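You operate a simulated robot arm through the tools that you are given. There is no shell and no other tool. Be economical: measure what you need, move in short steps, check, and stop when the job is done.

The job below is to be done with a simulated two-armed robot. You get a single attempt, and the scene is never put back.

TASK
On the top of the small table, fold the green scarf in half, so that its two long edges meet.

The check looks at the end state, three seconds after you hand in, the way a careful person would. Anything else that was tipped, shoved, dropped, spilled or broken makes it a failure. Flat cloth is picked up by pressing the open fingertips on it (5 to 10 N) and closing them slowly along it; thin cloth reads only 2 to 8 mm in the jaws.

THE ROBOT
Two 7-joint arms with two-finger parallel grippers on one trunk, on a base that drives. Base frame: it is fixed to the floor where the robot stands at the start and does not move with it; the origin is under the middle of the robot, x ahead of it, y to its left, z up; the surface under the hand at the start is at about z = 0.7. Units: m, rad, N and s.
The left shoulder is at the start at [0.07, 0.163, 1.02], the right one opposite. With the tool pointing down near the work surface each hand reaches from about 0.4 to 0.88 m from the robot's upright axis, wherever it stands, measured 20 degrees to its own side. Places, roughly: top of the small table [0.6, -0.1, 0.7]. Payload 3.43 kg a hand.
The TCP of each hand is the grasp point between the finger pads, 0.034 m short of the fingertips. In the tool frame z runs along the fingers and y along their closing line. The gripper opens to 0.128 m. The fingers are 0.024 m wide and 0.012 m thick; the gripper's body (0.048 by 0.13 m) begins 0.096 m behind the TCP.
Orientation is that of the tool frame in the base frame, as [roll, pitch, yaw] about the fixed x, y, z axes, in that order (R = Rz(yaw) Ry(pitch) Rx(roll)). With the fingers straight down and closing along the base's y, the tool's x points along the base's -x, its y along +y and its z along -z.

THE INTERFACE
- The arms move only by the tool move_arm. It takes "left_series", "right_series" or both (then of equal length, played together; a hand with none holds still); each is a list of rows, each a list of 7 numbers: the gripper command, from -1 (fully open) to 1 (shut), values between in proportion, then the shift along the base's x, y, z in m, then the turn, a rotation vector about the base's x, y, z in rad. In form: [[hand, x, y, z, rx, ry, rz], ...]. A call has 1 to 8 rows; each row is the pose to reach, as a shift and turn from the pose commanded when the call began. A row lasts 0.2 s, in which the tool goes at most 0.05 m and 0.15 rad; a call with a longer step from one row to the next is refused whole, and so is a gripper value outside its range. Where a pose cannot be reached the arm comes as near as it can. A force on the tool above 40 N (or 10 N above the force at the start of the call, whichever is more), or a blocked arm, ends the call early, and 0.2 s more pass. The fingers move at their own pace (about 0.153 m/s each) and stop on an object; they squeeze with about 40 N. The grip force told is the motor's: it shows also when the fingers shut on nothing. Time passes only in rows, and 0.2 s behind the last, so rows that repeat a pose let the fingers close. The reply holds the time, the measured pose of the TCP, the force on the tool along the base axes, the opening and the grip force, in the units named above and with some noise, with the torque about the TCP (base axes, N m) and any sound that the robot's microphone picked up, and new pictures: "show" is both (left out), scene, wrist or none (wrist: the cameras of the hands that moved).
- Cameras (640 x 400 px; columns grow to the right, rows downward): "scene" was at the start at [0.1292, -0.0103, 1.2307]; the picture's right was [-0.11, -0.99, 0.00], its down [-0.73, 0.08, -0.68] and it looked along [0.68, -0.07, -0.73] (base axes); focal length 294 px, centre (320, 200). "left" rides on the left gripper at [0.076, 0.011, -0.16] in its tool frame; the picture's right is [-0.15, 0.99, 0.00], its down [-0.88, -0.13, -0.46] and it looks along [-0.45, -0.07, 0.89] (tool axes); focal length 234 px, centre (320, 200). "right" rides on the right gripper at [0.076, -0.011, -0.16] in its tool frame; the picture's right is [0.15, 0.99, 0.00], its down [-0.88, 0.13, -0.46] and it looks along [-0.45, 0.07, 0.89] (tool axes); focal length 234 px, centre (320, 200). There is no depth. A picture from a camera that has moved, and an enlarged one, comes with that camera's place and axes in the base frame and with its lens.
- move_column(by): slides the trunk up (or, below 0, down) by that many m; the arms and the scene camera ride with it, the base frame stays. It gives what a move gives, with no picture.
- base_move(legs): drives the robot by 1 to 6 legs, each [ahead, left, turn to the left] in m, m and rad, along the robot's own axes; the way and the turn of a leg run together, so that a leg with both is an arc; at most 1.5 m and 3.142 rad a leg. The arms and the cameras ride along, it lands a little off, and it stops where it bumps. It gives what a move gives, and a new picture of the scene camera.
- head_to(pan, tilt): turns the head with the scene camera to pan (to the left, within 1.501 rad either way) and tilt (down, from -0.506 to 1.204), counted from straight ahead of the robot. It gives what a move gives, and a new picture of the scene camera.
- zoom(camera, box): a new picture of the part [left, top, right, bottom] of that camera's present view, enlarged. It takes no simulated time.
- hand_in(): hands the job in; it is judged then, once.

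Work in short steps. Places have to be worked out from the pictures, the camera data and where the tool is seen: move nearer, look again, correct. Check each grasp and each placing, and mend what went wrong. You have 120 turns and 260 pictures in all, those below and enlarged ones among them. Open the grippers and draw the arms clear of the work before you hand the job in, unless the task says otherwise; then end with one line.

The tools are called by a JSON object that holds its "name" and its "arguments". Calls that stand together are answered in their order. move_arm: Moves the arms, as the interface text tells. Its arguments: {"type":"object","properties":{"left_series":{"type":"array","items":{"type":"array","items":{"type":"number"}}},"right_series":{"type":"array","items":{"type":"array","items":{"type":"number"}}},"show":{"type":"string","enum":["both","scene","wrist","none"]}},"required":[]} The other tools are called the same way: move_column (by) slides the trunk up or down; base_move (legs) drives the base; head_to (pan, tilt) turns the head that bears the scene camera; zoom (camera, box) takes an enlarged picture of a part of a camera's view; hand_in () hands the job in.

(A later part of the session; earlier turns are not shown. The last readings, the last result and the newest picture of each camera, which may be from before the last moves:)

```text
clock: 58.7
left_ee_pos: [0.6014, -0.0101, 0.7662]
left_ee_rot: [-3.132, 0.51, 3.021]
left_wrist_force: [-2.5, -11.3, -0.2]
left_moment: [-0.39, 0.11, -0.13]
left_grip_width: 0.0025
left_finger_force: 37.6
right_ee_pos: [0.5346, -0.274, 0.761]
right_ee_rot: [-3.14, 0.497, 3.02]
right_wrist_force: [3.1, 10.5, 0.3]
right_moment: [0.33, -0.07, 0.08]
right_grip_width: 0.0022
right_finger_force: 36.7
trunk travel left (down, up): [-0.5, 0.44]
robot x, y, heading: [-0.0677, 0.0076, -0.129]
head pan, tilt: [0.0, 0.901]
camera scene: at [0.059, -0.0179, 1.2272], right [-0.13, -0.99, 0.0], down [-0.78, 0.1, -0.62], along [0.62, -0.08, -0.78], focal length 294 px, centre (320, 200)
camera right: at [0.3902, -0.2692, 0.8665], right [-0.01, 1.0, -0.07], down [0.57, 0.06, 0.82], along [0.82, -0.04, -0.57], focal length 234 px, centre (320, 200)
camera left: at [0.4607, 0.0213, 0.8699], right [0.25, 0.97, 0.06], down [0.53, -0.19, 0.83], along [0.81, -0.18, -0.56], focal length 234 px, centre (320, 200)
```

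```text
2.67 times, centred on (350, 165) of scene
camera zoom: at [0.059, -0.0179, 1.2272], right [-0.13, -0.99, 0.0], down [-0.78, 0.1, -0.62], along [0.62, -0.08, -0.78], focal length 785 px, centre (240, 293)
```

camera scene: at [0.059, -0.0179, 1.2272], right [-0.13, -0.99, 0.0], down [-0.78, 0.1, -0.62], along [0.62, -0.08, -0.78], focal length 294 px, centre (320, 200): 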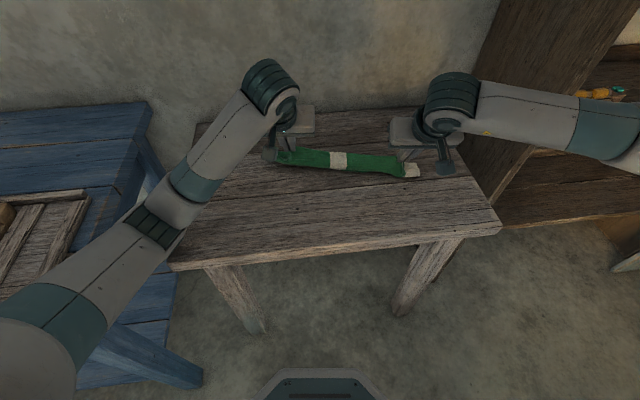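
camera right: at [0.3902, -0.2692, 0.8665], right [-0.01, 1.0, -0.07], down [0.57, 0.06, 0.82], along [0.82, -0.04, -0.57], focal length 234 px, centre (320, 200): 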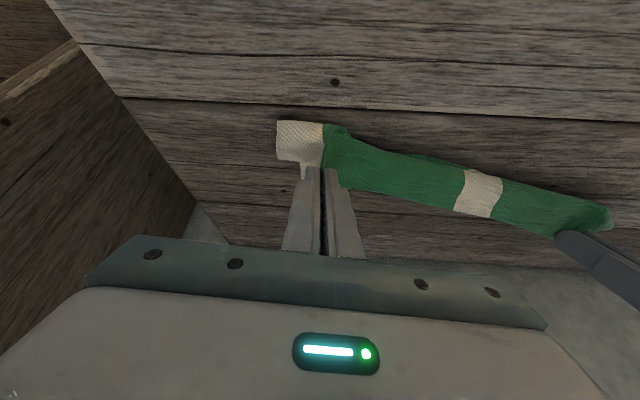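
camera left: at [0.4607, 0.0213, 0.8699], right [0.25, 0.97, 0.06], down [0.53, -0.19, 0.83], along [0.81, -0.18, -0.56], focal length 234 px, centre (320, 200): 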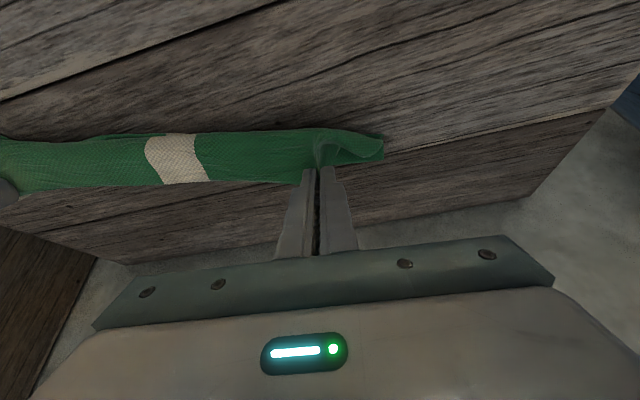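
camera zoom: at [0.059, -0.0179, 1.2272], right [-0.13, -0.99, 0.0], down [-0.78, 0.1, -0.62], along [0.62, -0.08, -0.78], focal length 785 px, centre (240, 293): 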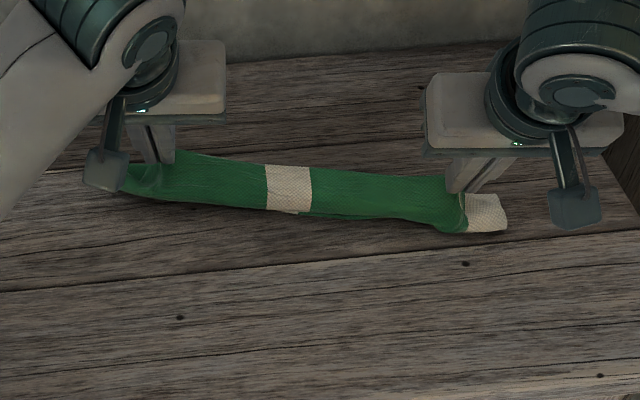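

Very clean: the top sheet covers the lower one, and the held edge is about 2 cm short of the near edge. I'll lower straight down, ease the tension, release and withdraw.

{"name": "move_arm", "arguments": {"left_series": [[1, 0, -0.002, -0.012, 0, 0, 0], [1, 0, -0.003, -0.024, 0, 0, 0], [0.85, 0, -0.003, -0.026, 0, 0, 0], [0.65, 0, -0.003, -0.026, 0, 0, 0], [0.6, -0.005, -0.003, -0.01, 0, 0, 0], [0.6, -0.015, -0.003, 0.02, 0, 0, 0], [0.6, -0.02, 0, 0.06, 0, 0, 0], [0.6, -0.02, 0.02, 0.1, 0, 0, 0]], "right_series": [[1, 0, 0.002, -0.01, 0, 0, 0], [1, 0, 0.003, -0.02, 0, 0, 0], [0.85, 0, 0.003, -0.022, 0, 0, 0], [0.65, 0, 0.003, -0.022, 0, 0, 0], [0.6, -0.005, 0.003, -0.006, 0, 0, 0], [0.6, -0.015, 0.003, 0.02, 0, 0, 0], [0.6, -0.02, 0, 0.06, 0, 0, 0], [0.6, -0.02, -0.02, 0.1, 0, 0, 0]]}}

{"name": "zoom", "arguments": {"camera": "scene", "box": [260, 130, 440, 242]}}

{"name": "zoom", "arguments": {"camera": "left", "box": [150, 60, 406, 220]}}

{"name": "zoom", "arguments": {"camera": "right", "box": [250, 40, 506, 200]}}

```text
clock: 60.5
left_ee_pos: [0.5765, 0.0142, 0.8553]
left_ee_rot: [-3.129, 0.491, 3.024]
left_wrist_force: [-0.1, 0.0, 0.7]
left_moment: [0.0, 0.01, 0.0]
left_grip_width: 0.0254
left_finger_force: 0.1
right_ee_pos: [0.5166, -0.2936, 0.8603]
right_ee_rot: [-3.133, 0.494, 3.024]
right_wrist_force: [-0.8, -0.4, 0.9]
right_moment: [-0.02, 0.01, -0.01]
right_grip_width: 0.0257
right_finger_force: 0.1
trunk travel left (down, up): [-0.5, 0.44]
robot x, y, heading: [-0.0622, 0.0073, -0.121]
head pan, tilt: [0.0, 0.901]
camera scene: at [0.06, -0.0137, 1.2238], right [-0.12, -0.99, 0.0], down [-0.78, 0.1, -0.62], along [0.62, -0.08, -0.78], focal length 294 px, centre (320, 200)
camera right: at [0.3712, -0.288, 0.9651], right [-0.01, 1.0, -0.08], down [0.57, 0.07, 0.82], along [0.82, -0.04, -0.57], focal length 234 px, centre (320, 200)
camera left: at [0.4371, 0.0441, 0.9608], right [0.25, 0.97, 0.06], down [0.54, -0.19, 0.82], along [0.8, -0.18, -0.57], focal length 234 px, centre (320, 200)
```

scene: 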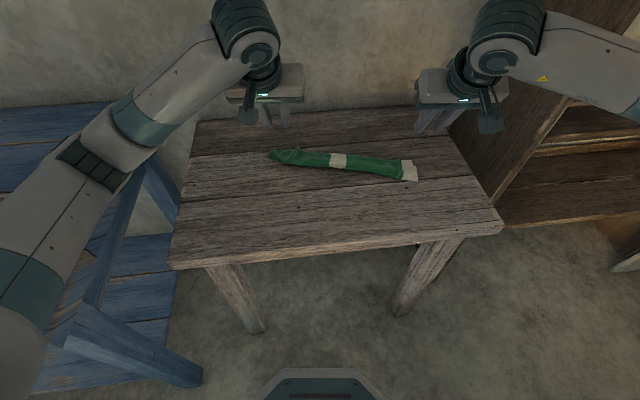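
right: 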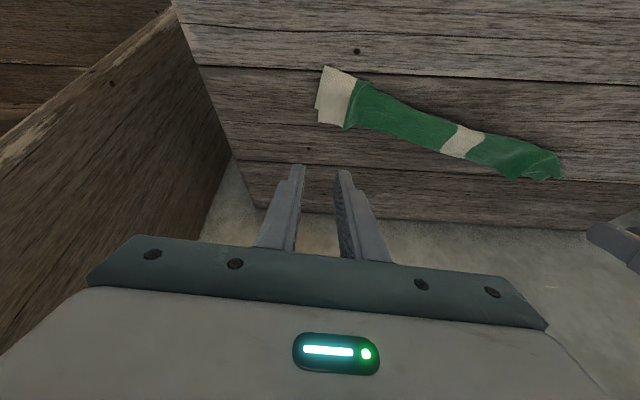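
left: 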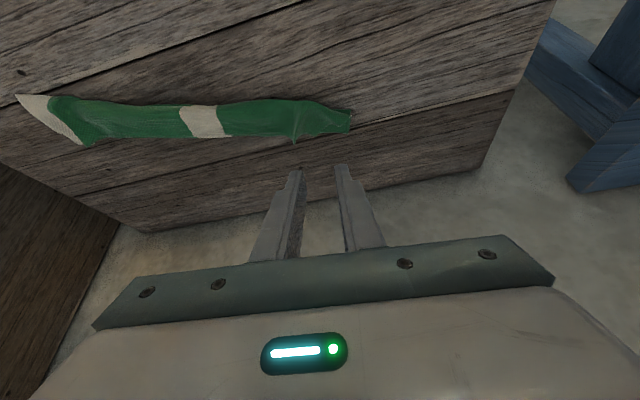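

```text
3.56 times, centred on (350, 186) of scene
camera zoom: at [0.06, -0.0137, 1.2238], right [-0.12, -0.99, 0.0], down [-0.78, 0.1, -0.62], along [0.62, -0.08, -0.78], focal length 1046 px, centre (213, 250)
```

zoom: 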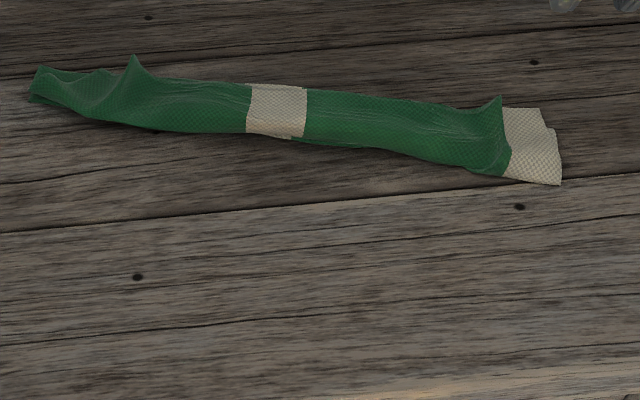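

```text
2.50 times, centred on (278, 140) of left
camera zoom: at [0.4371, 0.0441, 0.9608], right [0.25, 0.97, 0.06], down [0.54, -0.19, 0.82], along [0.8, -0.18, -0.57], focal length 585 px, centre (425, 350)
```

zoom: 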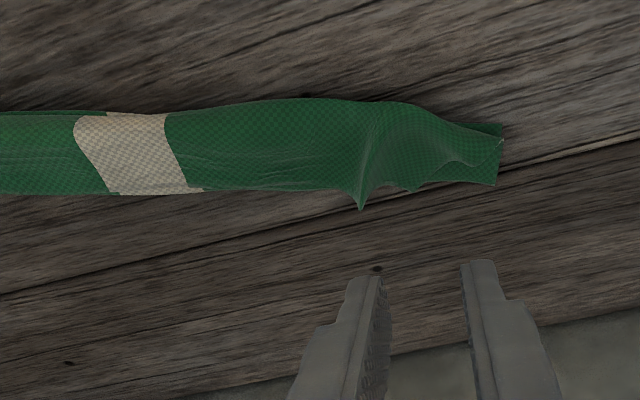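

```text
2.50 times, centred on (378, 120) of right
camera zoom: at [0.3712, -0.288, 0.9651], right [-0.01, 1.0, -0.08], down [0.57, 0.07, 0.82], along [0.82, -0.04, -0.57], focal length 585 px, centre (175, 400)
```

zoom: 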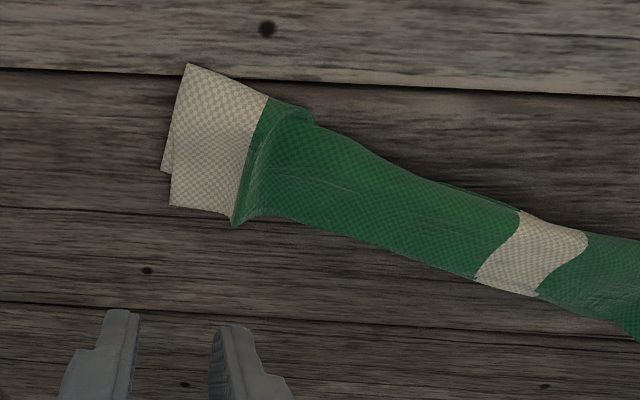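

The fold is neat, but the clamped edge again lies flipped toward the far side (three layers about 5 cm wide). Since the pinch naturally leaves the edge pointing to +x, I'll instead hang the sheet, lay its lower half with the fold on my side, and bring the edge over toward +x. First I'll regrip the standing puckers.

{"name": "move_arm", "arguments": {"left_series": [[0.3, 0.012, -0.01, 0, 0.015, 0.12, 0], [0.3, 0.024, -0.02, -0.01, 0.03, 0.245, 0], [0.3, 0.036, -0.03, -0.03, 0.045, 0.37, 0], [0.3, 0.0475, -0.038, -0.06, 0.06, 0.495, 0], [0.3, 0.0475, -0.038, -0.08, 0.06, 0.495, 0], [0.3, 0.0475, -0.038, -0.08, 0.06, 0.495, 0]], "right_series": [[0.3, 0.012, 0.005, 0, 0.015, 0.12, 0], [0.3, 0.024, 0.01, -0.01, 0.03, 0.245, 0], [0.3, 0.036, 0.014, -0.03, 0.045, 0.37, 0], [0.3, 0.0465, 0.0165, -0.06, 0.06, 0.495, 0], [0.3, 0.0465, 0.0165, -0.085, 0.06, 0.495, 0], [0.3, 0.0465, 0.0165, -0.085, 0.06, 0.495, 0]], "show": "none"}}

{"name": "zoom", "arguments": {"camera": "left", "box": [180, 80, 436, 240]}}

{"name": "zoom", "arguments": {"camera": "right", "box": [200, 80, 456, 240]}}

```text
clock: 61.9
left_ee_pos: [0.6282, -0.0223, 0.7786]
left_ee_rot: [-3.127, -0.004, 3.024]
left_wrist_force: [-1.0, -0.2, 0.3]
left_moment: [-0.05, 0.01, 0.02]
left_grip_width: 0.0446
left_finger_force: 0.1
right_ee_pos: [0.562, -0.2736, 0.7724]
right_ee_rot: [-3.135, -0.006, 3.025]
right_wrist_force: [-0.8, 0.8, -0.9]
right_moment: [0.0, 0.01, 0.0]
right_grip_width: 0.045
right_finger_force: 0.0
trunk travel left (down, up): [-0.5, 0.44]
robot x, y, heading: [-0.0601, 0.0067, -0.129]
head pan, tilt: [0.0, 0.901]
```

```text
2.50 times, centred on (308, 160) of left
camera zoom: at [0.5546, -0.0011, 0.9379], right [0.26, 0.97, -0.01], down [0.86, -0.23, 0.45], along [0.44, -0.13, -0.89], focal length 585 px, centre (350, 300)
```

zoom: 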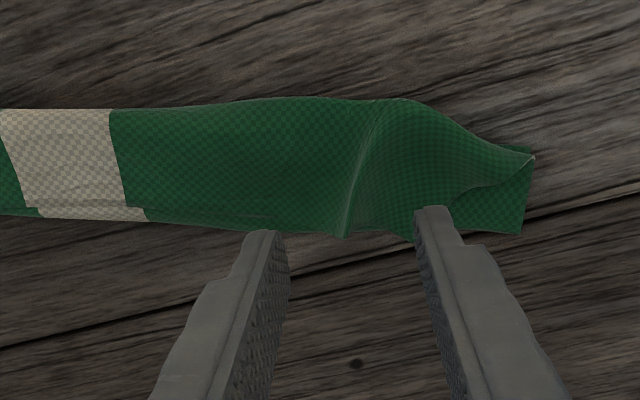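

```text
2.50 times, centred on (328, 160) of right
camera zoom: at [0.4843, -0.2764, 0.933], right [-0.03, 1.0, -0.01], down [0.89, 0.03, 0.45], along [0.45, 0.01, -0.89], focal length 585 px, centre (300, 300)
```

zoom: 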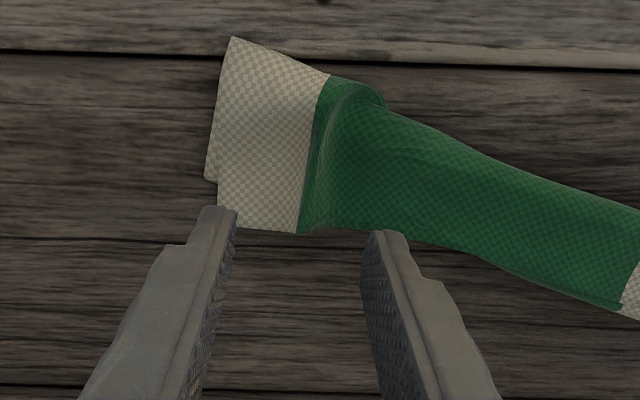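

Both puckers are centred between the fingers. Lowering to near contact.

{"name": "move_arm", "arguments": {"left_series": [[0.3, 0, -0.002, -0.02, 0, 0, 0], [0.3, 0, -0.002, -0.033, 0, 0, 0], [0.3, 0, -0.002, -0.038, 0, 0, 0], [0.3, 0, -0.002, -0.04, 0, 0, 0]], "right_series": [[0.3, 0, 0, -0.02, 0, 0, 0], [0.3, 0, 0, -0.029, 0, 0, 0], [0.3, 0, 0, -0.034, 0, 0, 0], [0.3, 0, 0, -0.0355, 0, 0, 0]], "show": "none"}}

```text
clock: 62.9
left_ee_pos: [0.6259, -0.0254, 0.7385]
left_ee_rot: [-3.126, -0.001, 3.023]
left_wrist_force: [0.4, 0.7, 1.3]
left_moment: [0.04, 0.01, -0.03]
left_grip_width: 0.0449
left_finger_force: 0.1
right_ee_pos: [0.5613, -0.2749, 0.7387]
right_ee_rot: [-3.134, -0.003, 3.022]
right_wrist_force: [-0.1, 0.5, 0.8]
right_moment: [0.02, 0.02, 0.01]
right_grip_width: 0.0447
right_finger_force: 0.2
trunk travel left (down, up): [-0.5, 0.44]
robot x, y, heading: [-0.0629, 0.0054, -0.124]
head pan, tilt: [0.0, 0.901]
```

Just above contact; I'll press lightly and close slowly.

{"name": "move_arm", "arguments": {"left_series": [[0.3, 0, 0, -0.001, 0, 0, 0], [0.4, 0, 0, -0.0015, 0, 0, 0], [0.5, 0, 0, -0.0015, 0, 0, 0], [0.6, 0, 0, -0.0015, 0, 0, 0], [0.72, 0, 0, -0.0015, 0, 0, 0], [0.84, 0, 0, -0.0015, 0, 0, 0], [1, 0, 0, -0.0015, 0, 0, 0], [1, 0, 0, -0.0015, 0, 0, 0]], "right_series": [[0.3, 0, 0, -0.001, 0, 0, 0], [0.4, 0, 0, -0.002, 0, 0, 0], [0.5, 0, 0, -0.002, 0, 0, 0], [0.6, 0, 0, -0.002, 0, 0, 0], [0.72, 0, 0, -0.002, 0, 0, 0], [0.84, 0, 0, -0.002, 0, 0, 0], [1, 0, 0, -0.002, 0, 0, 0], [1, 0, 0, -0.002, 0, 0, 0]], "show": "wrist"}}

```text
clock: 64.7
left_ee_pos: [0.6265, -0.0251, 0.7377]
left_ee_rot: [-3.125, -0.002, 3.024]
left_wrist_force: [-2.7, -8.4, 4.1]
left_moment: [-0.28, 0.12, 0.07]
left_grip_width: 0.0024
left_finger_force: 37.6
right_ee_pos: [0.5607, -0.2744, 0.7367]
right_ee_rot: [-3.138, -0.002, 3.024]
right_wrist_force: [3.1, 9.5, 10.3]
right_moment: [0.33, -0.02, -0.2]
right_grip_width: 0.0031
right_finger_force: 37.2
trunk travel left (down, up): [-0.5, 0.44]
robot x, y, heading: [-0.0648, 0.001, -0.121]
head pan, tilt: [0.0, 0.901]
camera right: at [0.4838, -0.2764, 0.8975], right [-0.03, 1.0, -0.01], down [0.89, 0.03, 0.45], along [0.45, 0.01, -0.89], focal length 234 px, centre (320, 200)
camera left: at [0.5526, -0.0031, 0.8977], right [0.26, 0.96, -0.02], down [0.86, -0.23, 0.46], along [0.44, -0.13, -0.89], focal length 234 px, centre (320, 200)
```

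right: 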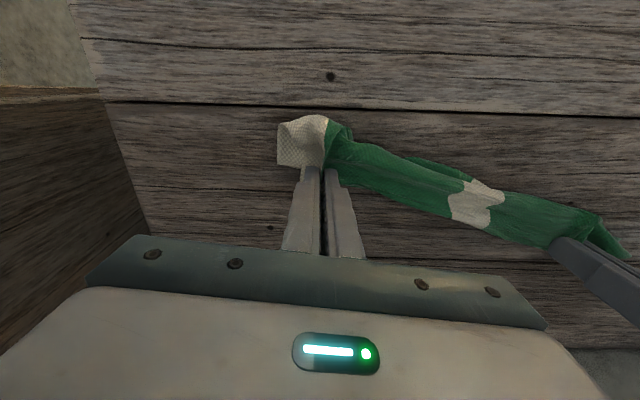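
left: 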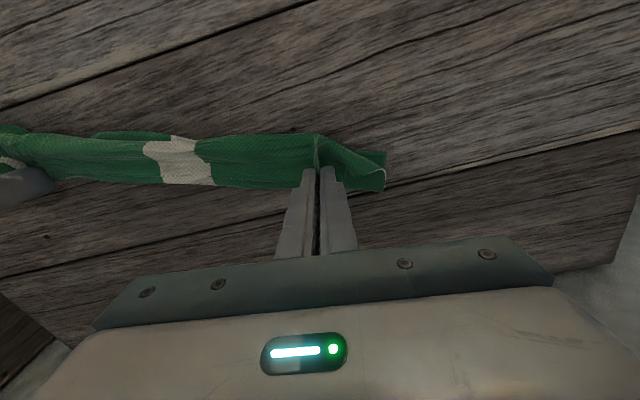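

Both grips hold. I'll lift to hang the sheet, easing the tension slightly.

{"name": "move_arm", "arguments": {"left_series": [[1, 0, -0.002, 0.02, 0, 0, 0], [1, 0, -0.003, 0.05, 0, 0, 0], [1, 0, -0.003, 0.08, 0, 0, 0], [1, 0, -0.003, 0.11, 0, 0, 0], [1, 0, -0.003, 0.135, 0, 0, 0], [1, 0, -0.003, 0.135, 0, 0, 0]], "right_series": [[1, 0, 0.002, 0.02, 0, 0, 0], [1, 0, 0.003, 0.05, 0, 0, 0], [1, 0, 0.003, 0.08, 0, 0, 0], [1, 0, 0.003, 0.11, 0, 0, 0], [1, 0, 0.003, 0.135, 0, 0, 0], [1, 0, 0.003, 0.135, 0, 0, 0]]}}

{"name": "zoom", "arguments": {"camera": "scene", "box": [240, 80, 480, 230]}}

```text
clock: 66.1
left_ee_pos: [0.6274, -0.0286, 0.8698]
left_ee_rot: [-3.128, -0.006, 3.025]
left_wrist_force: [-0.8, -2.0, -0.3]
left_moment: [-0.04, 0.01, 0.05]
left_grip_width: 0.0025
left_finger_force: 36.8
right_ee_pos: [0.5637, -0.2708, 0.8712]
right_ee_rot: [-3.135, -0.005, 3.023]
right_wrist_force: [0.7, 0.8, -0.8]
right_moment: [0.06, 0.0, -0.06]
right_grip_width: 0.0025
right_finger_force: 37.3
trunk travel left (down, up): [-0.5, 0.44]
robot x, y, heading: [-0.0631, 0.0052, -0.123]
head pan, tilt: [0.0, 0.901]
camera scene: at [0.0613, -0.0135, 1.2244], right [-0.12, -0.99, 0.0], down [-0.78, 0.1, -0.62], along [0.62, -0.08, -0.78], focal length 294 px, centre (320, 200)
camera right: at [0.4863, -0.274, 1.0327], right [-0.03, 1.0, -0.01], down [0.89, 0.03, 0.45], along [0.45, 0.01, -0.89], focal length 234 px, centre (320, 200)
camera left: at [0.5541, -0.0062, 1.0308], right [0.26, 0.97, -0.01], down [0.86, -0.23, 0.45], along [0.43, -0.13, -0.89], focal length 234 px, centre (320, 200)
```

scene: 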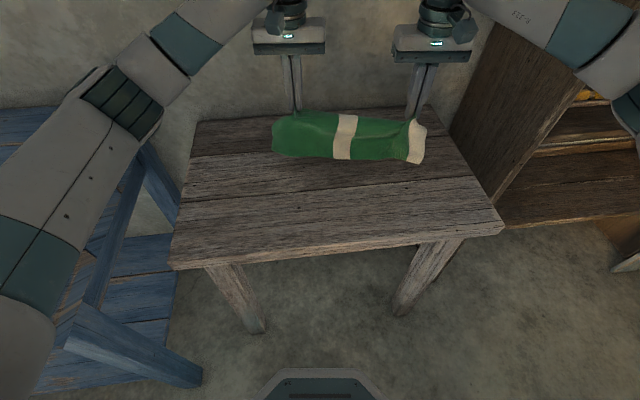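
right: 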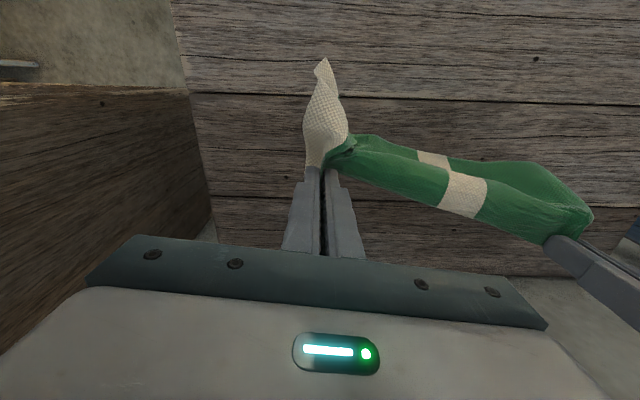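
left: 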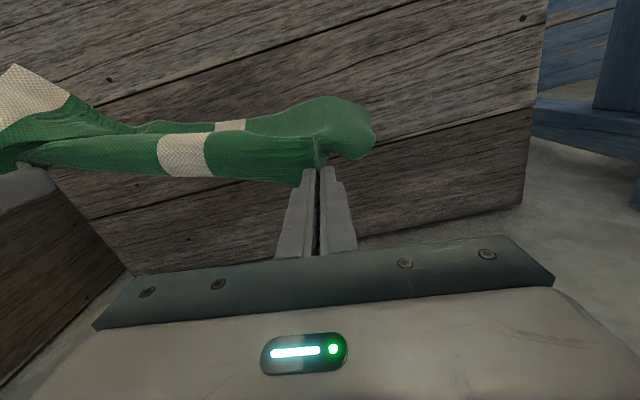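

```text
2.67 times, centred on (360, 155) of scene
camera zoom: at [0.0613, -0.0135, 1.2244], right [-0.12, -0.99, 0.0], down [-0.78, 0.1, -0.62], along [0.62, -0.08, -0.78], focal length 785 px, centre (213, 320)
```

zoom: 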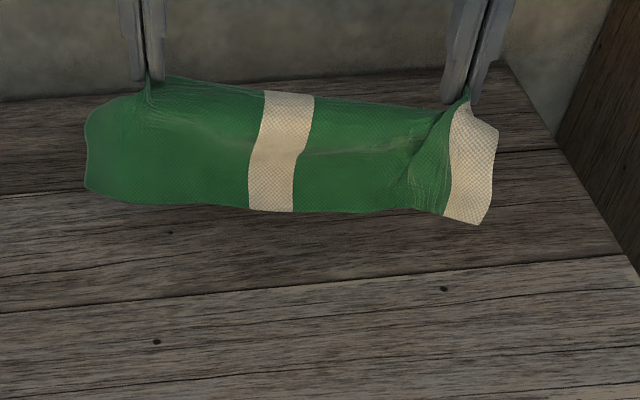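

The sheet hangs freely with its lower edge below the hands. I'll lift a little, move forward 3 cm, and lower until the bottom edge just rests on the table.

{"name": "move_arm", "arguments": {"left_series": [[1, 0, 0, 0.02, 0, 0, 0], [1, 0.015, -0.002, 0.02, 0, 0, 0], [1, 0.03, -0.004, 0.02, 0, 0, 0], [1, 0.03, -0.004, 0.02, 0, 0, 0], [1, 0.03, -0.004, 0.02, 0, 0, 0], [1, 0.03, -0.004, 0.005, 0, 0, 0], [1, 0.03, -0.004, -0.008, 0, 0, 0]], "right_series": [[1, 0, 0, 0.02, 0, 0, 0], [1, 0.015, -0.002, 0.02, 0, 0, 0], [1, 0.03, -0.004, 0.02, 0, 0, 0], [1, 0.03, -0.004, 0.02, 0, 0, 0], [1, 0.03, -0.004, 0.02, 0, 0, 0], [1, 0.03, -0.004, 0.005, 0, 0, 0], [1, 0.03, -0.004, -0.008, 0, 0, 0]], "show": "none"}}

{"name": "zoom", "arguments": {"camera": "scene", "box": [240, 80, 480, 230]}}

```text
clock: 67.7
left_ee_pos: [0.657, -0.0318, 0.8624]
left_ee_rot: [-3.127, -0.005, 3.021]
left_wrist_force: [-1.0, -1.0, 0.3]
left_moment: [-0.05, 0.04, 0.01]
left_grip_width: 0.0023
left_finger_force: 37.5
right_ee_pos: [0.5918, -0.275, 0.8627]
right_ee_rot: [-3.135, -0.003, 3.023]
right_wrist_force: [-0.4, 1.5, -0.2]
right_moment: [0.03, -0.01, -0.05]
right_grip_width: 0.0029
right_finger_force: 37.5
trunk travel left (down, up): [-0.5, 0.44]
robot x, y, heading: [-0.0644, 0.0054, -0.126]
head pan, tilt: [0.0, 0.901]
```

```text
2.67 times, centred on (360, 155) of scene
camera zoom: at [0.061, -0.0134, 1.2245], right [-0.12, -0.99, 0.0], down [-0.78, 0.1, -0.62], along [0.62, -0.08, -0.78], focal length 785 px, centre (213, 320)
```

zoom: 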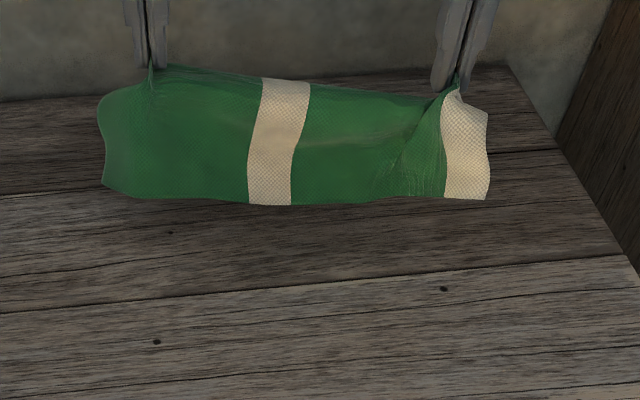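

The bottom edge sits at x ≈ 0.61, slightly on my side of the hands (0.63). I'll move the hands back past it and lower, so the lower half lays out toward +x with the fold on my side.

{"name": "move_arm", "arguments": {"left_series": [[1, -0.015, 0.002, 0, 0, 0, 0], [1, -0.03, 0.004, -0.002, 0, 0, 0], [1, -0.042, 0.005, -0.008, 0, 0, 0], [1, -0.052, 0.006, -0.018, 0, 0, 0], [1, -0.062, 0.008, -0.028, 0, 0, 0], [1, -0.07, 0.009, -0.038, 0, 0, 0], [1, -0.077, 0.009, -0.048, 0, 0, 0]], "right_series": [[1, -0.015, 0.002, 0, 0, 0, 0], [1, -0.03, 0.004, -0.002, 0, 0, 0], [1, -0.042, 0.005, -0.008, 0, 0, 0], [1, -0.052, 0.006, -0.018, 0, 0, 0], [1, -0.062, 0.008, -0.028, 0, 0, 0], [1, -0.07, 0.009, -0.038, 0, 0, 0], [1, -0.077, 0.009, -0.048, 0, 0, 0]]}}

{"name": "zoom", "arguments": {"camera": "scene", "box": [240, 80, 480, 230]}}

```text
clock: 69.3
left_ee_pos: [0.5787, -0.0234, 0.8152]
left_ee_rot: [-3.129, -0.003, 3.023]
left_wrist_force: [-1.2, -2.0, 0.2]
left_moment: [-0.05, 0.02, -0.02]
left_grip_width: 0.0027
left_finger_force: 37.2
right_ee_pos: [0.5144, -0.2664, 0.8141]
right_ee_rot: [-3.135, -0.005, 3.024]
right_wrist_force: [0.4, 1.3, -0.1]
right_moment: [0.04, -0.04, -0.06]
right_grip_width: 0.0026
right_finger_force: 37.9
trunk travel left (down, up): [-0.5, 0.44]
robot x, y, heading: [-0.0639, 0.0004, -0.129]
head pan, tilt: [0.0, 0.901]
camera scene: at [0.0609, -0.0135, 1.2246], right [-0.12, -0.99, 0.0], down [-0.78, 0.1, -0.62], along [0.62, -0.08, -0.78], focal length 294 px, centre (320, 200)
camera right: at [0.4376, -0.2687, 0.9748], right [-0.03, 1.0, -0.01], down [0.89, 0.03, 0.45], along [0.45, 0.01, -0.89], focal length 234 px, centre (320, 200)
camera left: at [0.506, -0.0016, 0.975], right [0.26, 0.97, -0.01], down [0.86, -0.23, 0.45], along [0.44, -0.13, -0.89], focal length 234 px, centre (320, 200)
```

scene: 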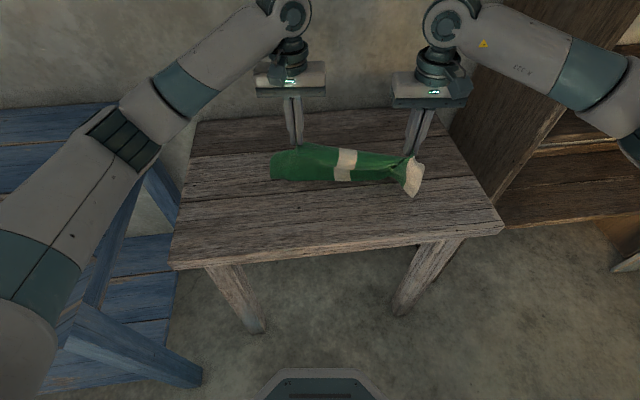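
right: 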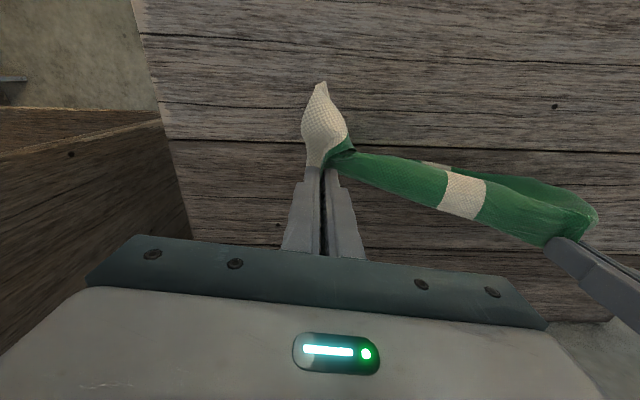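
left: 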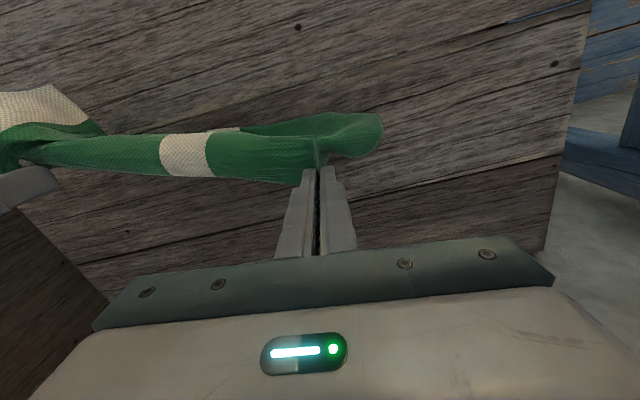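

```text
2.67 times, centred on (360, 155) of scene
camera zoom: at [0.0609, -0.0135, 1.2246], right [-0.12, -0.99, 0.0], down [-0.78, 0.1, -0.62], along [0.62, -0.08, -0.78], focal length 785 px, centre (213, 320)
```

zoom: 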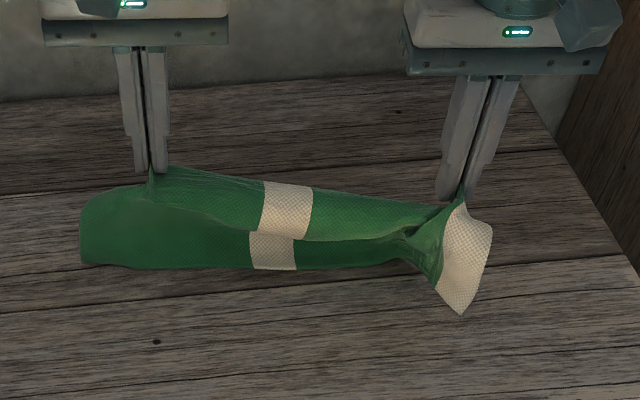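

The lower edge swung toward me again since it hadn't yet been trailing. I'll lift clear, go forward 10 cm, lower to light contact, then drag back at constant height so the edge trails on the far side.

{"name": "move_arm", "arguments": {"left_series": [[1, 0, 0, 0.04, 0, 0, 0], [1, 0, 0, 0.08, 0, 0, 0], [1, 0.035, -0.004, 0.085, 0, 0, 0], [1, 0.07, -0.009, 0.085, 0, 0, 0], [1, 0.1, -0.012, 0.085, 0, 0, 0], [1, 0.1, -0.012, 0.085, 0, 0, 0], [1, 0.1, -0.012, 0.068, 0, 0, 0], [1, 0.1, -0.012, 0.052, 0, 0, 0]], "right_series": [[1, 0, 0, 0.04, 0, 0, 0], [1, 0, 0, 0.08, 0, 0, 0], [1, 0.035, -0.004, 0.085, 0, 0, 0], [1, 0.07, -0.009, 0.085, 0, 0, 0], [1, 0.1, -0.012, 0.085, 0, 0, 0], [1, 0.1, -0.012, 0.085, 0, 0, 0], [1, 0.1, -0.012, 0.068, 0, 0, 0], [1, 0.1, -0.012, 0.052, 0, 0, 0]], "show": "none"}}

{"name": "move_arm", "arguments": {"left_series": [[1, -0.015, 0.002, 0, 0, 0, 0], [1, -0.03, 0.004, 0, 0, 0, 0], [1, -0.045, 0.006, 0, 0, 0, 0], [1, -0.06, 0.008, 0, 0, 0, 0], [1, -0.06, 0.008, 0, 0, 0, 0]], "right_series": [[1, -0.015, 0.002, 0, 0, 0, 0], [1, -0.03, 0.004, 0, 0, 0, 0], [1, -0.045, 0.006, 0, 0, 0, 0], [1, -0.06, 0.008, 0, 0, 0, 0], [1, -0.06, 0.008, 0, 0, 0, 0]]}}

{"name": "zoom", "arguments": {"camera": "scene", "box": [240, 80, 480, 230]}}

```text
clock: 71.1
left_ee_pos: [0.6807, -0.0348, 0.866]
left_ee_rot: [-3.128, -0.003, 3.021]
left_wrist_force: [-1.1, -2.1, -0.1]
left_moment: [-0.06, 0.03, -0.02]
left_grip_width: 0.0022
left_finger_force: 37.4
right_ee_pos: [0.6153, -0.2791, 0.8663]
right_ee_rot: [-3.136, -0.005, 3.023]
right_wrist_force: [0.7, 2.7, 0.3]
right_moment: [0.09, -0.07, -0.05]
right_grip_width: 0.003
right_finger_force: 37.8
trunk travel left (down, up): [-0.5, 0.44]
robot x, y, heading: [-0.0629, 0.0022, -0.125]
head pan, tilt: [0.0, 0.901]
```

```text
clock: 72.3
left_ee_pos: [0.6196, -0.0276, 0.867]
left_ee_rot: [-3.126, -0.004, 3.023]
left_wrist_force: [0.1, -1.9, 0.2]
left_moment: [0.0, 0.04, 0.01]
left_grip_width: 0.0024
left_finger_force: 37.3
right_ee_pos: [0.5548, -0.2707, 0.8644]
right_ee_rot: [-3.135, -0.004, 3.023]
right_wrist_force: [0.5, 1.1, 0.5]
right_moment: [0.05, 0.0, -0.04]
right_grip_width: 0.003
right_finger_force: 37.6
trunk travel left (down, up): [-0.5, 0.44]
robot x, y, heading: [-0.064, 0.0038, -0.126]
head pan, tilt: [0.0, 0.901]
camera scene: at [0.0612, -0.0134, 1.2245], right [-0.12, -0.99, 0.0], down [-0.78, 0.1, -0.62], along [0.62, -0.08, -0.78], focal length 294 px, centre (320, 200)
camera right: at [0.4776, -0.2728, 1.0262], right [-0.03, 1.0, -0.01], down [0.89, 0.03, 0.45], along [0.45, 0.01, -0.89], focal length 234 px, centre (320, 200)
camera left: at [0.5462, -0.0061, 1.0271], right [0.26, 0.97, -0.01], down [0.86, -0.23, 0.45], along [0.43, -0.13, -0.89], focal length 234 px, centre (320, 200)
```

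scene: 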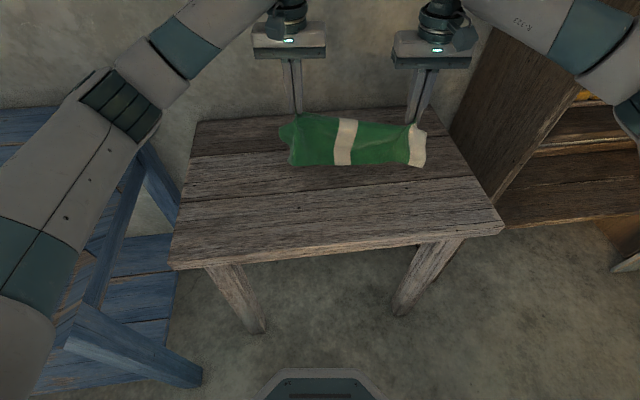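
right: 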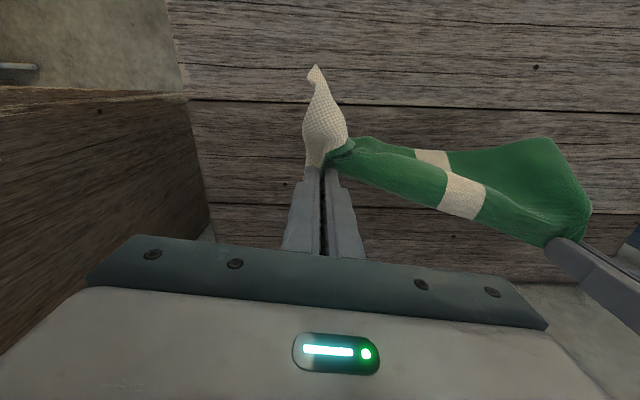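
left: 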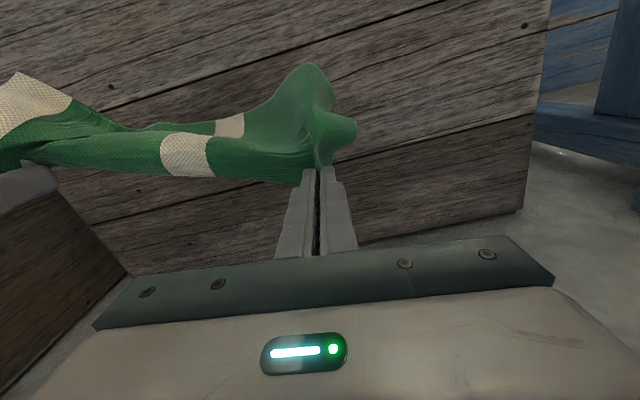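

```text
2.67 times, centred on (360, 155) of scene
camera zoom: at [0.0612, -0.0134, 1.2245], right [-0.12, -0.99, 0.0], down [-0.78, 0.1, -0.62], along [0.62, -0.08, -0.78], focal length 785 px, centre (213, 320)
```

zoom: 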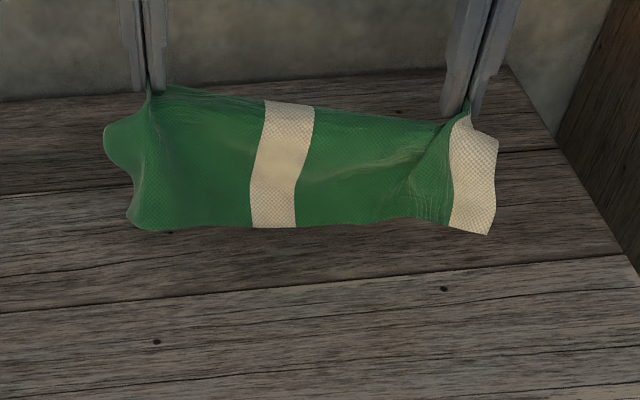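

The pinch makes the sheet favour my side, so fighting that is pointless. New plan: lay it forward again, then fold back toward me and release while the upper half is still taut and inclined, so it falls flat rather than curling. First I'll go back 5 cm, then lay forward.

{"name": "move_arm", "arguments": {"left_series": [[1, -0.02, 0.002, 0.01, 0, 0, 0], [1, -0.04, 0.005, 0.01, 0, 0, 0], [1, -0.055, 0.007, 0, 0, 0, 0], [1, -0.055, 0.007, -0.005, 0, 0, 0]], "right_series": [[1, -0.02, 0.002, 0.01, 0, 0, 0], [1, -0.04, 0.005, 0.01, 0, 0, 0], [1, -0.055, 0.007, 0, 0, 0, 0], [1, -0.055, 0.007, -0.005, 0, 0, 0]], "show": "none"}}

{"name": "move_arm", "arguments": {"left_series": [[1, 0.035, -0.004, -0.004, 0, 0, 0], [1, 0.067, -0.008, -0.016, 0, 0, 0], [1, 0.094, -0.012, -0.035, 0, 0, 0], [1, 0.115, -0.014, -0.06, 0, 0, 0], [1, 0.13, -0.016, -0.088, 0, 0, 0], [1, 0.14, -0.017, -0.108, 0, 0, 0], [1, 0.155, -0.019, -0.116, 0, 0, 0], [1, 0.17, -0.021, -0.116, 0, 0, 0]], "right_series": [[1, 0.035, -0.004, -0.004, 0, 0, 0], [1, 0.067, -0.008, -0.016, 0, 0, 0], [1, 0.094, -0.012, -0.035, 0, 0, 0], [1, 0.115, -0.014, -0.06, 0, 0, 0], [1, 0.13, -0.016, -0.088, 0, 0, 0], [1, 0.14, -0.017, -0.108, 0, 0, 0], [1, 0.155, -0.019, -0.116, 0, 0, 0], [1, 0.17, -0.021, -0.116, 0, 0, 0]]}}

{"name": "zoom", "arguments": {"camera": "scene", "box": [240, 80, 480, 230]}}

```text
clock: 73.3
left_ee_pos: [0.564, -0.0199, 0.862]
left_ee_rot: [-3.126, -0.004, 3.024]
left_wrist_force: [-0.9, -2.4, 0.0]
left_moment: [-0.1, 0.02, -0.01]
left_grip_width: 0.0024
left_finger_force: 37.1
right_ee_pos: [0.501, -0.2638, 0.8605]
right_ee_rot: [-3.134, -0.003, 3.023]
right_wrist_force: [0.6, 3.1, 0.0]
right_moment: [0.05, -0.01, -0.03]
right_grip_width: 0.0029
right_finger_force: 37.7
trunk travel left (down, up): [-0.5, 0.44]
robot x, y, heading: [-0.0613, 0.0037, -0.126]
head pan, tilt: [0.0, 0.901]
```

```text
clock: 75.1
left_ee_pos: [0.7343, -0.0406, 0.746]
left_ee_rot: [-3.129, -0.003, 3.023]
left_wrist_force: [-0.9, -2.2, 0.1]
left_moment: [-0.05, 0.03, 0.04]
left_grip_width: 0.0024
left_finger_force: 37.2
right_ee_pos: [0.6694, -0.2847, 0.7473]
right_ee_rot: [-3.135, -0.004, 3.023]
right_wrist_force: [0.7, 2.4, 0.8]
right_moment: [0.09, -0.05, -0.02]
right_grip_width: 0.0026
right_finger_force: 37.2
trunk travel left (down, up): [-0.5, 0.44]
robot x, y, heading: [-0.0662, 0.0017, -0.124]
head pan, tilt: [0.0, 0.901]
camera scene: at [0.0608, -0.0135, 1.2245], right [-0.12, -0.99, 0.0], down [-0.78, 0.1, -0.62], along [0.62, -0.08, -0.78], focal length 294 px, centre (320, 200)
camera right: at [0.5929, -0.287, 0.9073], right [-0.03, 1.0, -0.01], down [0.89, 0.03, 0.45], along [0.45, 0.01, -0.89], focal length 234 px, centre (320, 200)
camera left: at [0.6612, -0.0184, 0.9055], right [0.26, 0.96, -0.01], down [0.86, -0.23, 0.45], along [0.43, -0.13, -0.89], focal length 234 px, centre (320, 200)
```

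scene: 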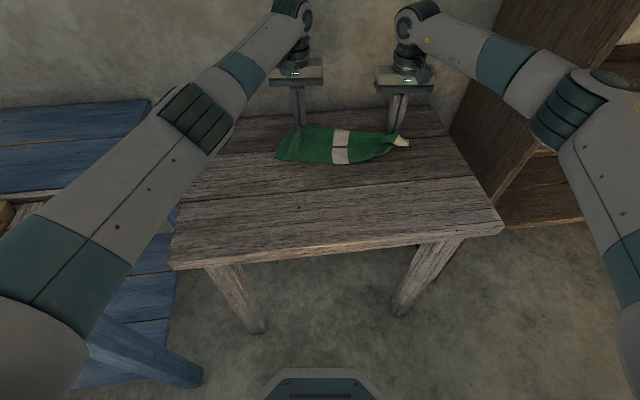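
right: 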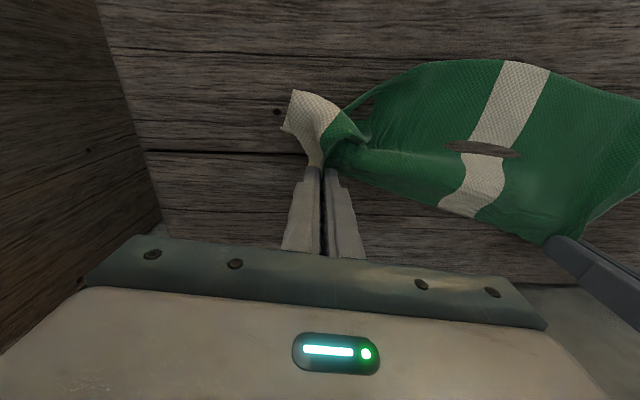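
left: 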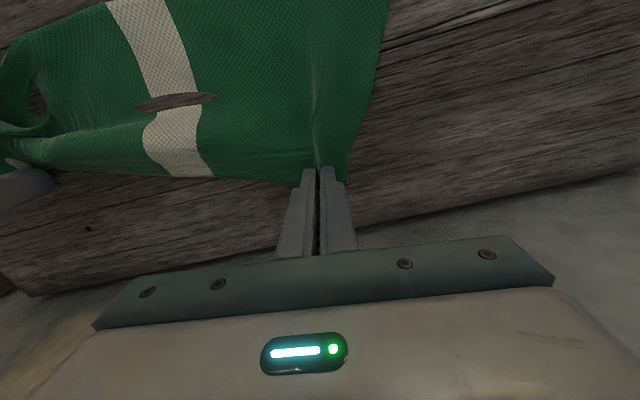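

```text
2.67 times, centred on (360, 155) of scene
camera zoom: at [0.0608, -0.0135, 1.2245], right [-0.12, -0.99, 0.0], down [-0.78, 0.1, -0.62], along [0.62, -0.08, -0.78], focal length 785 px, centre (213, 320)
```

zoom: 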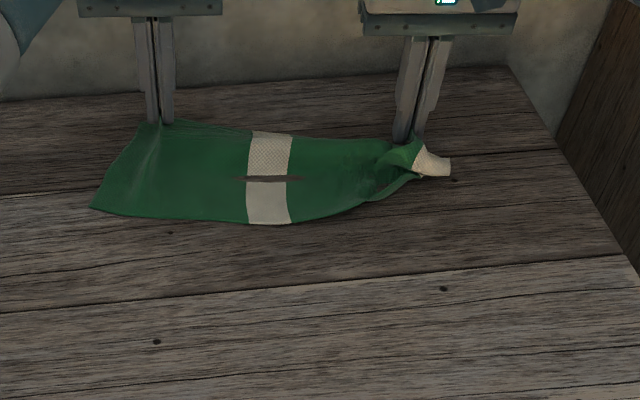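

The left is fine, but the right end bunched (the right pinch probably holds two layers). I'll lower, release both hands, and then smooth with press-slides as before.

{"name": "move_arm", "arguments": {"left_series": [[1, 0, 0, -0.007, 0, 0, 0], [0.8, 0, 0, -0.007, 0, 0, 0], [0.5, 0, 0, -0.007, 0, 0, 0], [0.4, 0, 0, 0.01, 0, 0, 0], [0.4, -0.01, 0, 0.045, 0, 0, 0], [0.4, -0.03, 0, 0.08, 0, 0, 0]], "right_series": [[1, 0, 0, -0.007, 0, 0, 0], [0.8, 0, 0, -0.007, 0, 0, 0], [0.5, 0, 0, -0.007, 0, 0, 0], [0.4, 0, 0, 0.01, 0, 0, 0], [0.4, -0.01, 0, 0.045, 0, 0, 0], [0.4, -0.03, 0, 0.08, 0, 0, 0]], "show": "none"}}

{"name": "zoom", "arguments": {"camera": "right", "box": [200, 30, 520, 230]}}

{"name": "zoom", "arguments": {"camera": "scene", "box": [260, 110, 440, 222]}}

```text
clock: 76.5
left_ee_pos: [0.7054, -0.0417, 0.8275]
left_ee_rot: [-3.13, -0.002, 3.025]
left_wrist_force: [-0.6, 1.2, 0.3]
left_moment: [0.01, -0.01, -0.04]
left_grip_width: 0.0384
left_finger_force: 0.0
right_ee_pos: [0.6387, -0.2845, 0.8263]
right_ee_rot: [-3.136, -0.004, 3.024]
right_wrist_force: [-0.5, -0.3, 0.4]
right_moment: [0.0, -0.03, 0.0]
right_grip_width: 0.0383
right_finger_force: 0.1
trunk travel left (down, up): [-0.5, 0.44]
robot x, y, heading: [-0.062, 0.0067, -0.126]
head pan, tilt: [0.0, 0.901]
```

```text
2.00 times, centred on (360, 130) of right
camera zoom: at [0.5618, -0.2867, 0.9869], right [-0.03, 1.0, -0.01], down [0.89, 0.03, 0.45], along [0.45, 0.01, -0.89], focal length 468 px, centre (240, 340)
```

zoom: 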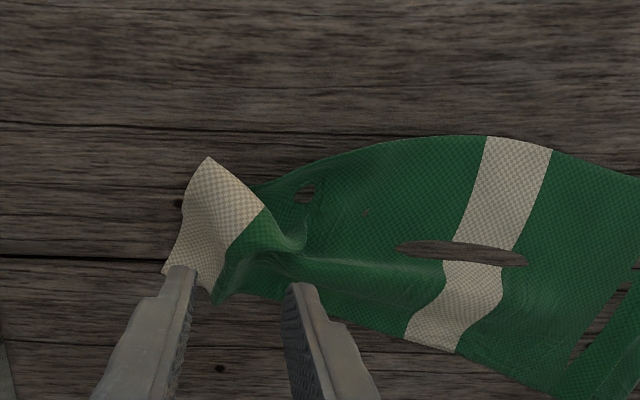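

```text
3.56 times, centred on (350, 166) of scene
camera zoom: at [0.0593, -0.0134, 1.2247], right [-0.12, -0.99, 0.0], down [-0.78, 0.1, -0.62], along [0.62, -0.08, -0.78], focal length 1046 px, centre (213, 321)
```

zoom: 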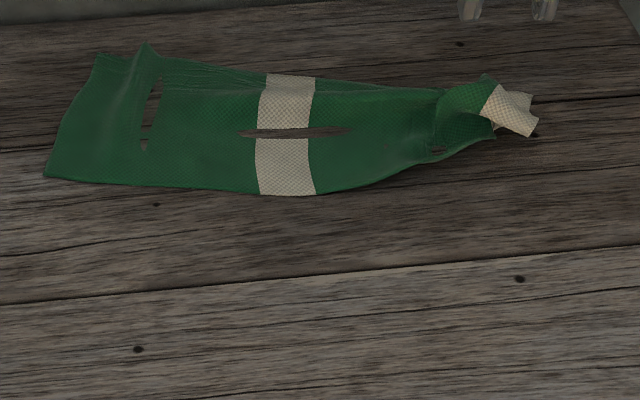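

The right end's near corner is tucked under: the beige end is folded in half because I'd gripped two layers. I'll pinch only the top layer there with narrow jaws and light pressure, then lift so the under layer drops open.

{"name": "move_arm", "arguments": {"right_series": [[0.65, 0.005, -0.015, -0.02, 0, 0, 0], [0.65, 0.009, -0.0285, -0.05, 0, 0, 0], [0.65, 0.009, -0.0285, -0.075, 0, 0, 0], [0.65, 0.009, -0.0285, -0.084, 0, 0, 0], [0.65, 0.009, -0.0285, -0.0865, 0, 0, 0]], "show": "wrist"}}

```text
clock: 77.7
left_ee_pos: [0.7067, -0.0404, 0.8261]
left_ee_rot: [-3.128, -0.003, 3.024]
left_wrist_force: [-0.3, 1.1, 0.5]
left_moment: [0.01, -0.05, 0.01]
left_grip_width: 0.0383
left_finger_force: 0.0
right_ee_pos: [0.6493, -0.3121, 0.7401]
right_ee_rot: [-3.137, -0.005, 3.022]
right_wrist_force: [-0.3, 1.0, 0.6]
right_moment: [-0.03, 0.01, 0.04]
right_grip_width: 0.0224
right_finger_force: 0.1
trunk travel left (down, up): [-0.5, 0.44]
robot x, y, heading: [-0.0639, 0.0058, -0.121]
head pan, tilt: [0.0, 0.901]
camera right: at [0.572, -0.3154, 0.8996], right [-0.03, 1.0, -0.01], down [0.89, 0.03, 0.45], along [0.45, 0.01, -0.89], focal length 234 px, centre (320, 200)
```

right: 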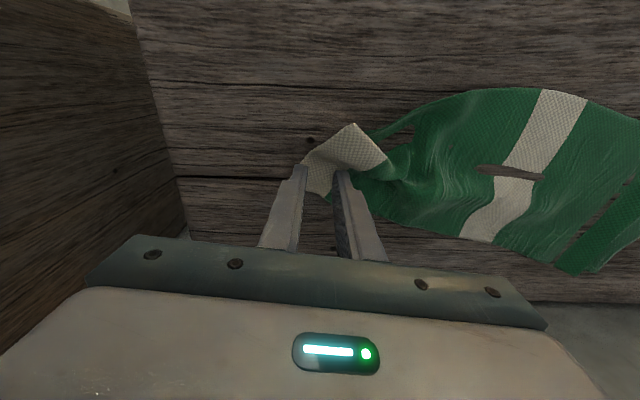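

{"name": "move_arm", "arguments": {"right_series": [[0.65, -0.003, 0.006, 0, 0, 0, 0], [0.65, -0.003, 0.006, -0.002, 0, 0, 0], [0.65, -0.003, 0.006, -0.0035, 0, 0, 0], [0.72, -0.003, 0.006, -0.004, 0, 0, 0], [0.8, -0.003, 0.006, -0.004, 0, 0, 0], [0.88, -0.003, 0.006, -0.004, 0, 0, 0], [1, -0.003, 0.006, -0.004, 0, 0, 0], [1, -0.003, 0.006, -0.004, 0, 0, 0]], "show": "none"}}

```text
clock: 79.5
left_ee_pos: [0.7058, -0.0403, 0.8254]
left_ee_rot: [-3.126, -0.004, 3.025]
left_wrist_force: [0.4, -0.1, 0.1]
left_moment: [0.0, -0.03, -0.03]
left_grip_width: 0.0384
left_finger_force: 0.1
right_ee_pos: [0.6461, -0.3066, 0.736]
right_ee_rot: [-3.135, -0.006, 3.022]
right_wrist_force: [0.3, 0.3, 1.3]
right_moment: [0.04, 0.0, -0.03]
right_grip_width: 0.0
right_finger_force: 33.5
trunk travel left (down, up): [-0.5, 0.44]
robot x, y, heading: [-0.0622, 0.0033, -0.126]
head pan, tilt: [0.0, 0.901]
```

Missed: the pressure was too light. I'll lift, reopen a bit wider, and look.

{"name": "move_arm", "arguments": {"right_series": [[1, 0, 0, 0.01, 0, 0, 0], [0.5, 0, 0, 0.03, 0, 0, 0], [0.5, -0.01, 0, 0.06, 0, 0, 0]], "show": "none"}}

{"name": "zoom", "arguments": {"camera": "right", "box": [220, 60, 476, 220]}}

```text
clock: 80.3
left_ee_pos: [0.7053, -0.0419, 0.8278]
left_ee_rot: [-3.128, 0.0, 3.025]
left_wrist_force: [-0.8, 0.2, 0.0]
left_moment: [0.0, 0.01, 0.02]
left_grip_width: 0.038
left_finger_force: 0.0
right_ee_pos: [0.6345, -0.3079, 0.796]
right_ee_rot: [-3.134, -0.004, 3.023]
right_wrist_force: [0.1, 0.6, 0.1]
right_moment: [0.01, -0.03, -0.02]
right_grip_width: 0.032
right_finger_force: 0.0
trunk travel left (down, up): [-0.5, 0.44]
robot x, y, heading: [-0.0657, 0.0053, -0.125]
head pan, tilt: [0.0, 0.901]
```

```text
2.50 times, centred on (348, 140) of right
camera zoom: at [0.5574, -0.3105, 0.9553], right [-0.03, 1.0, -0.01], down [0.89, 0.03, 0.45], along [0.45, 0.01, -0.89], focal length 585 px, centre (250, 350)
```

zoom: 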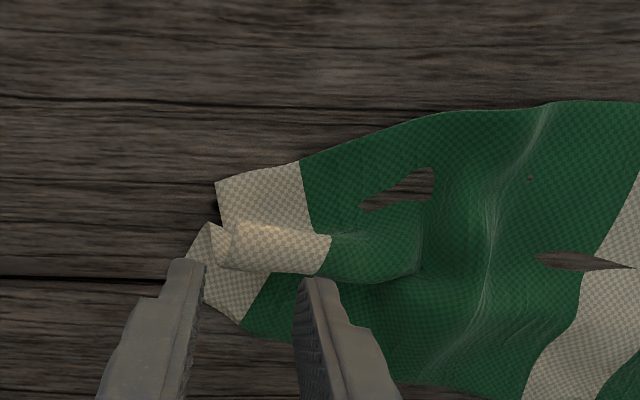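

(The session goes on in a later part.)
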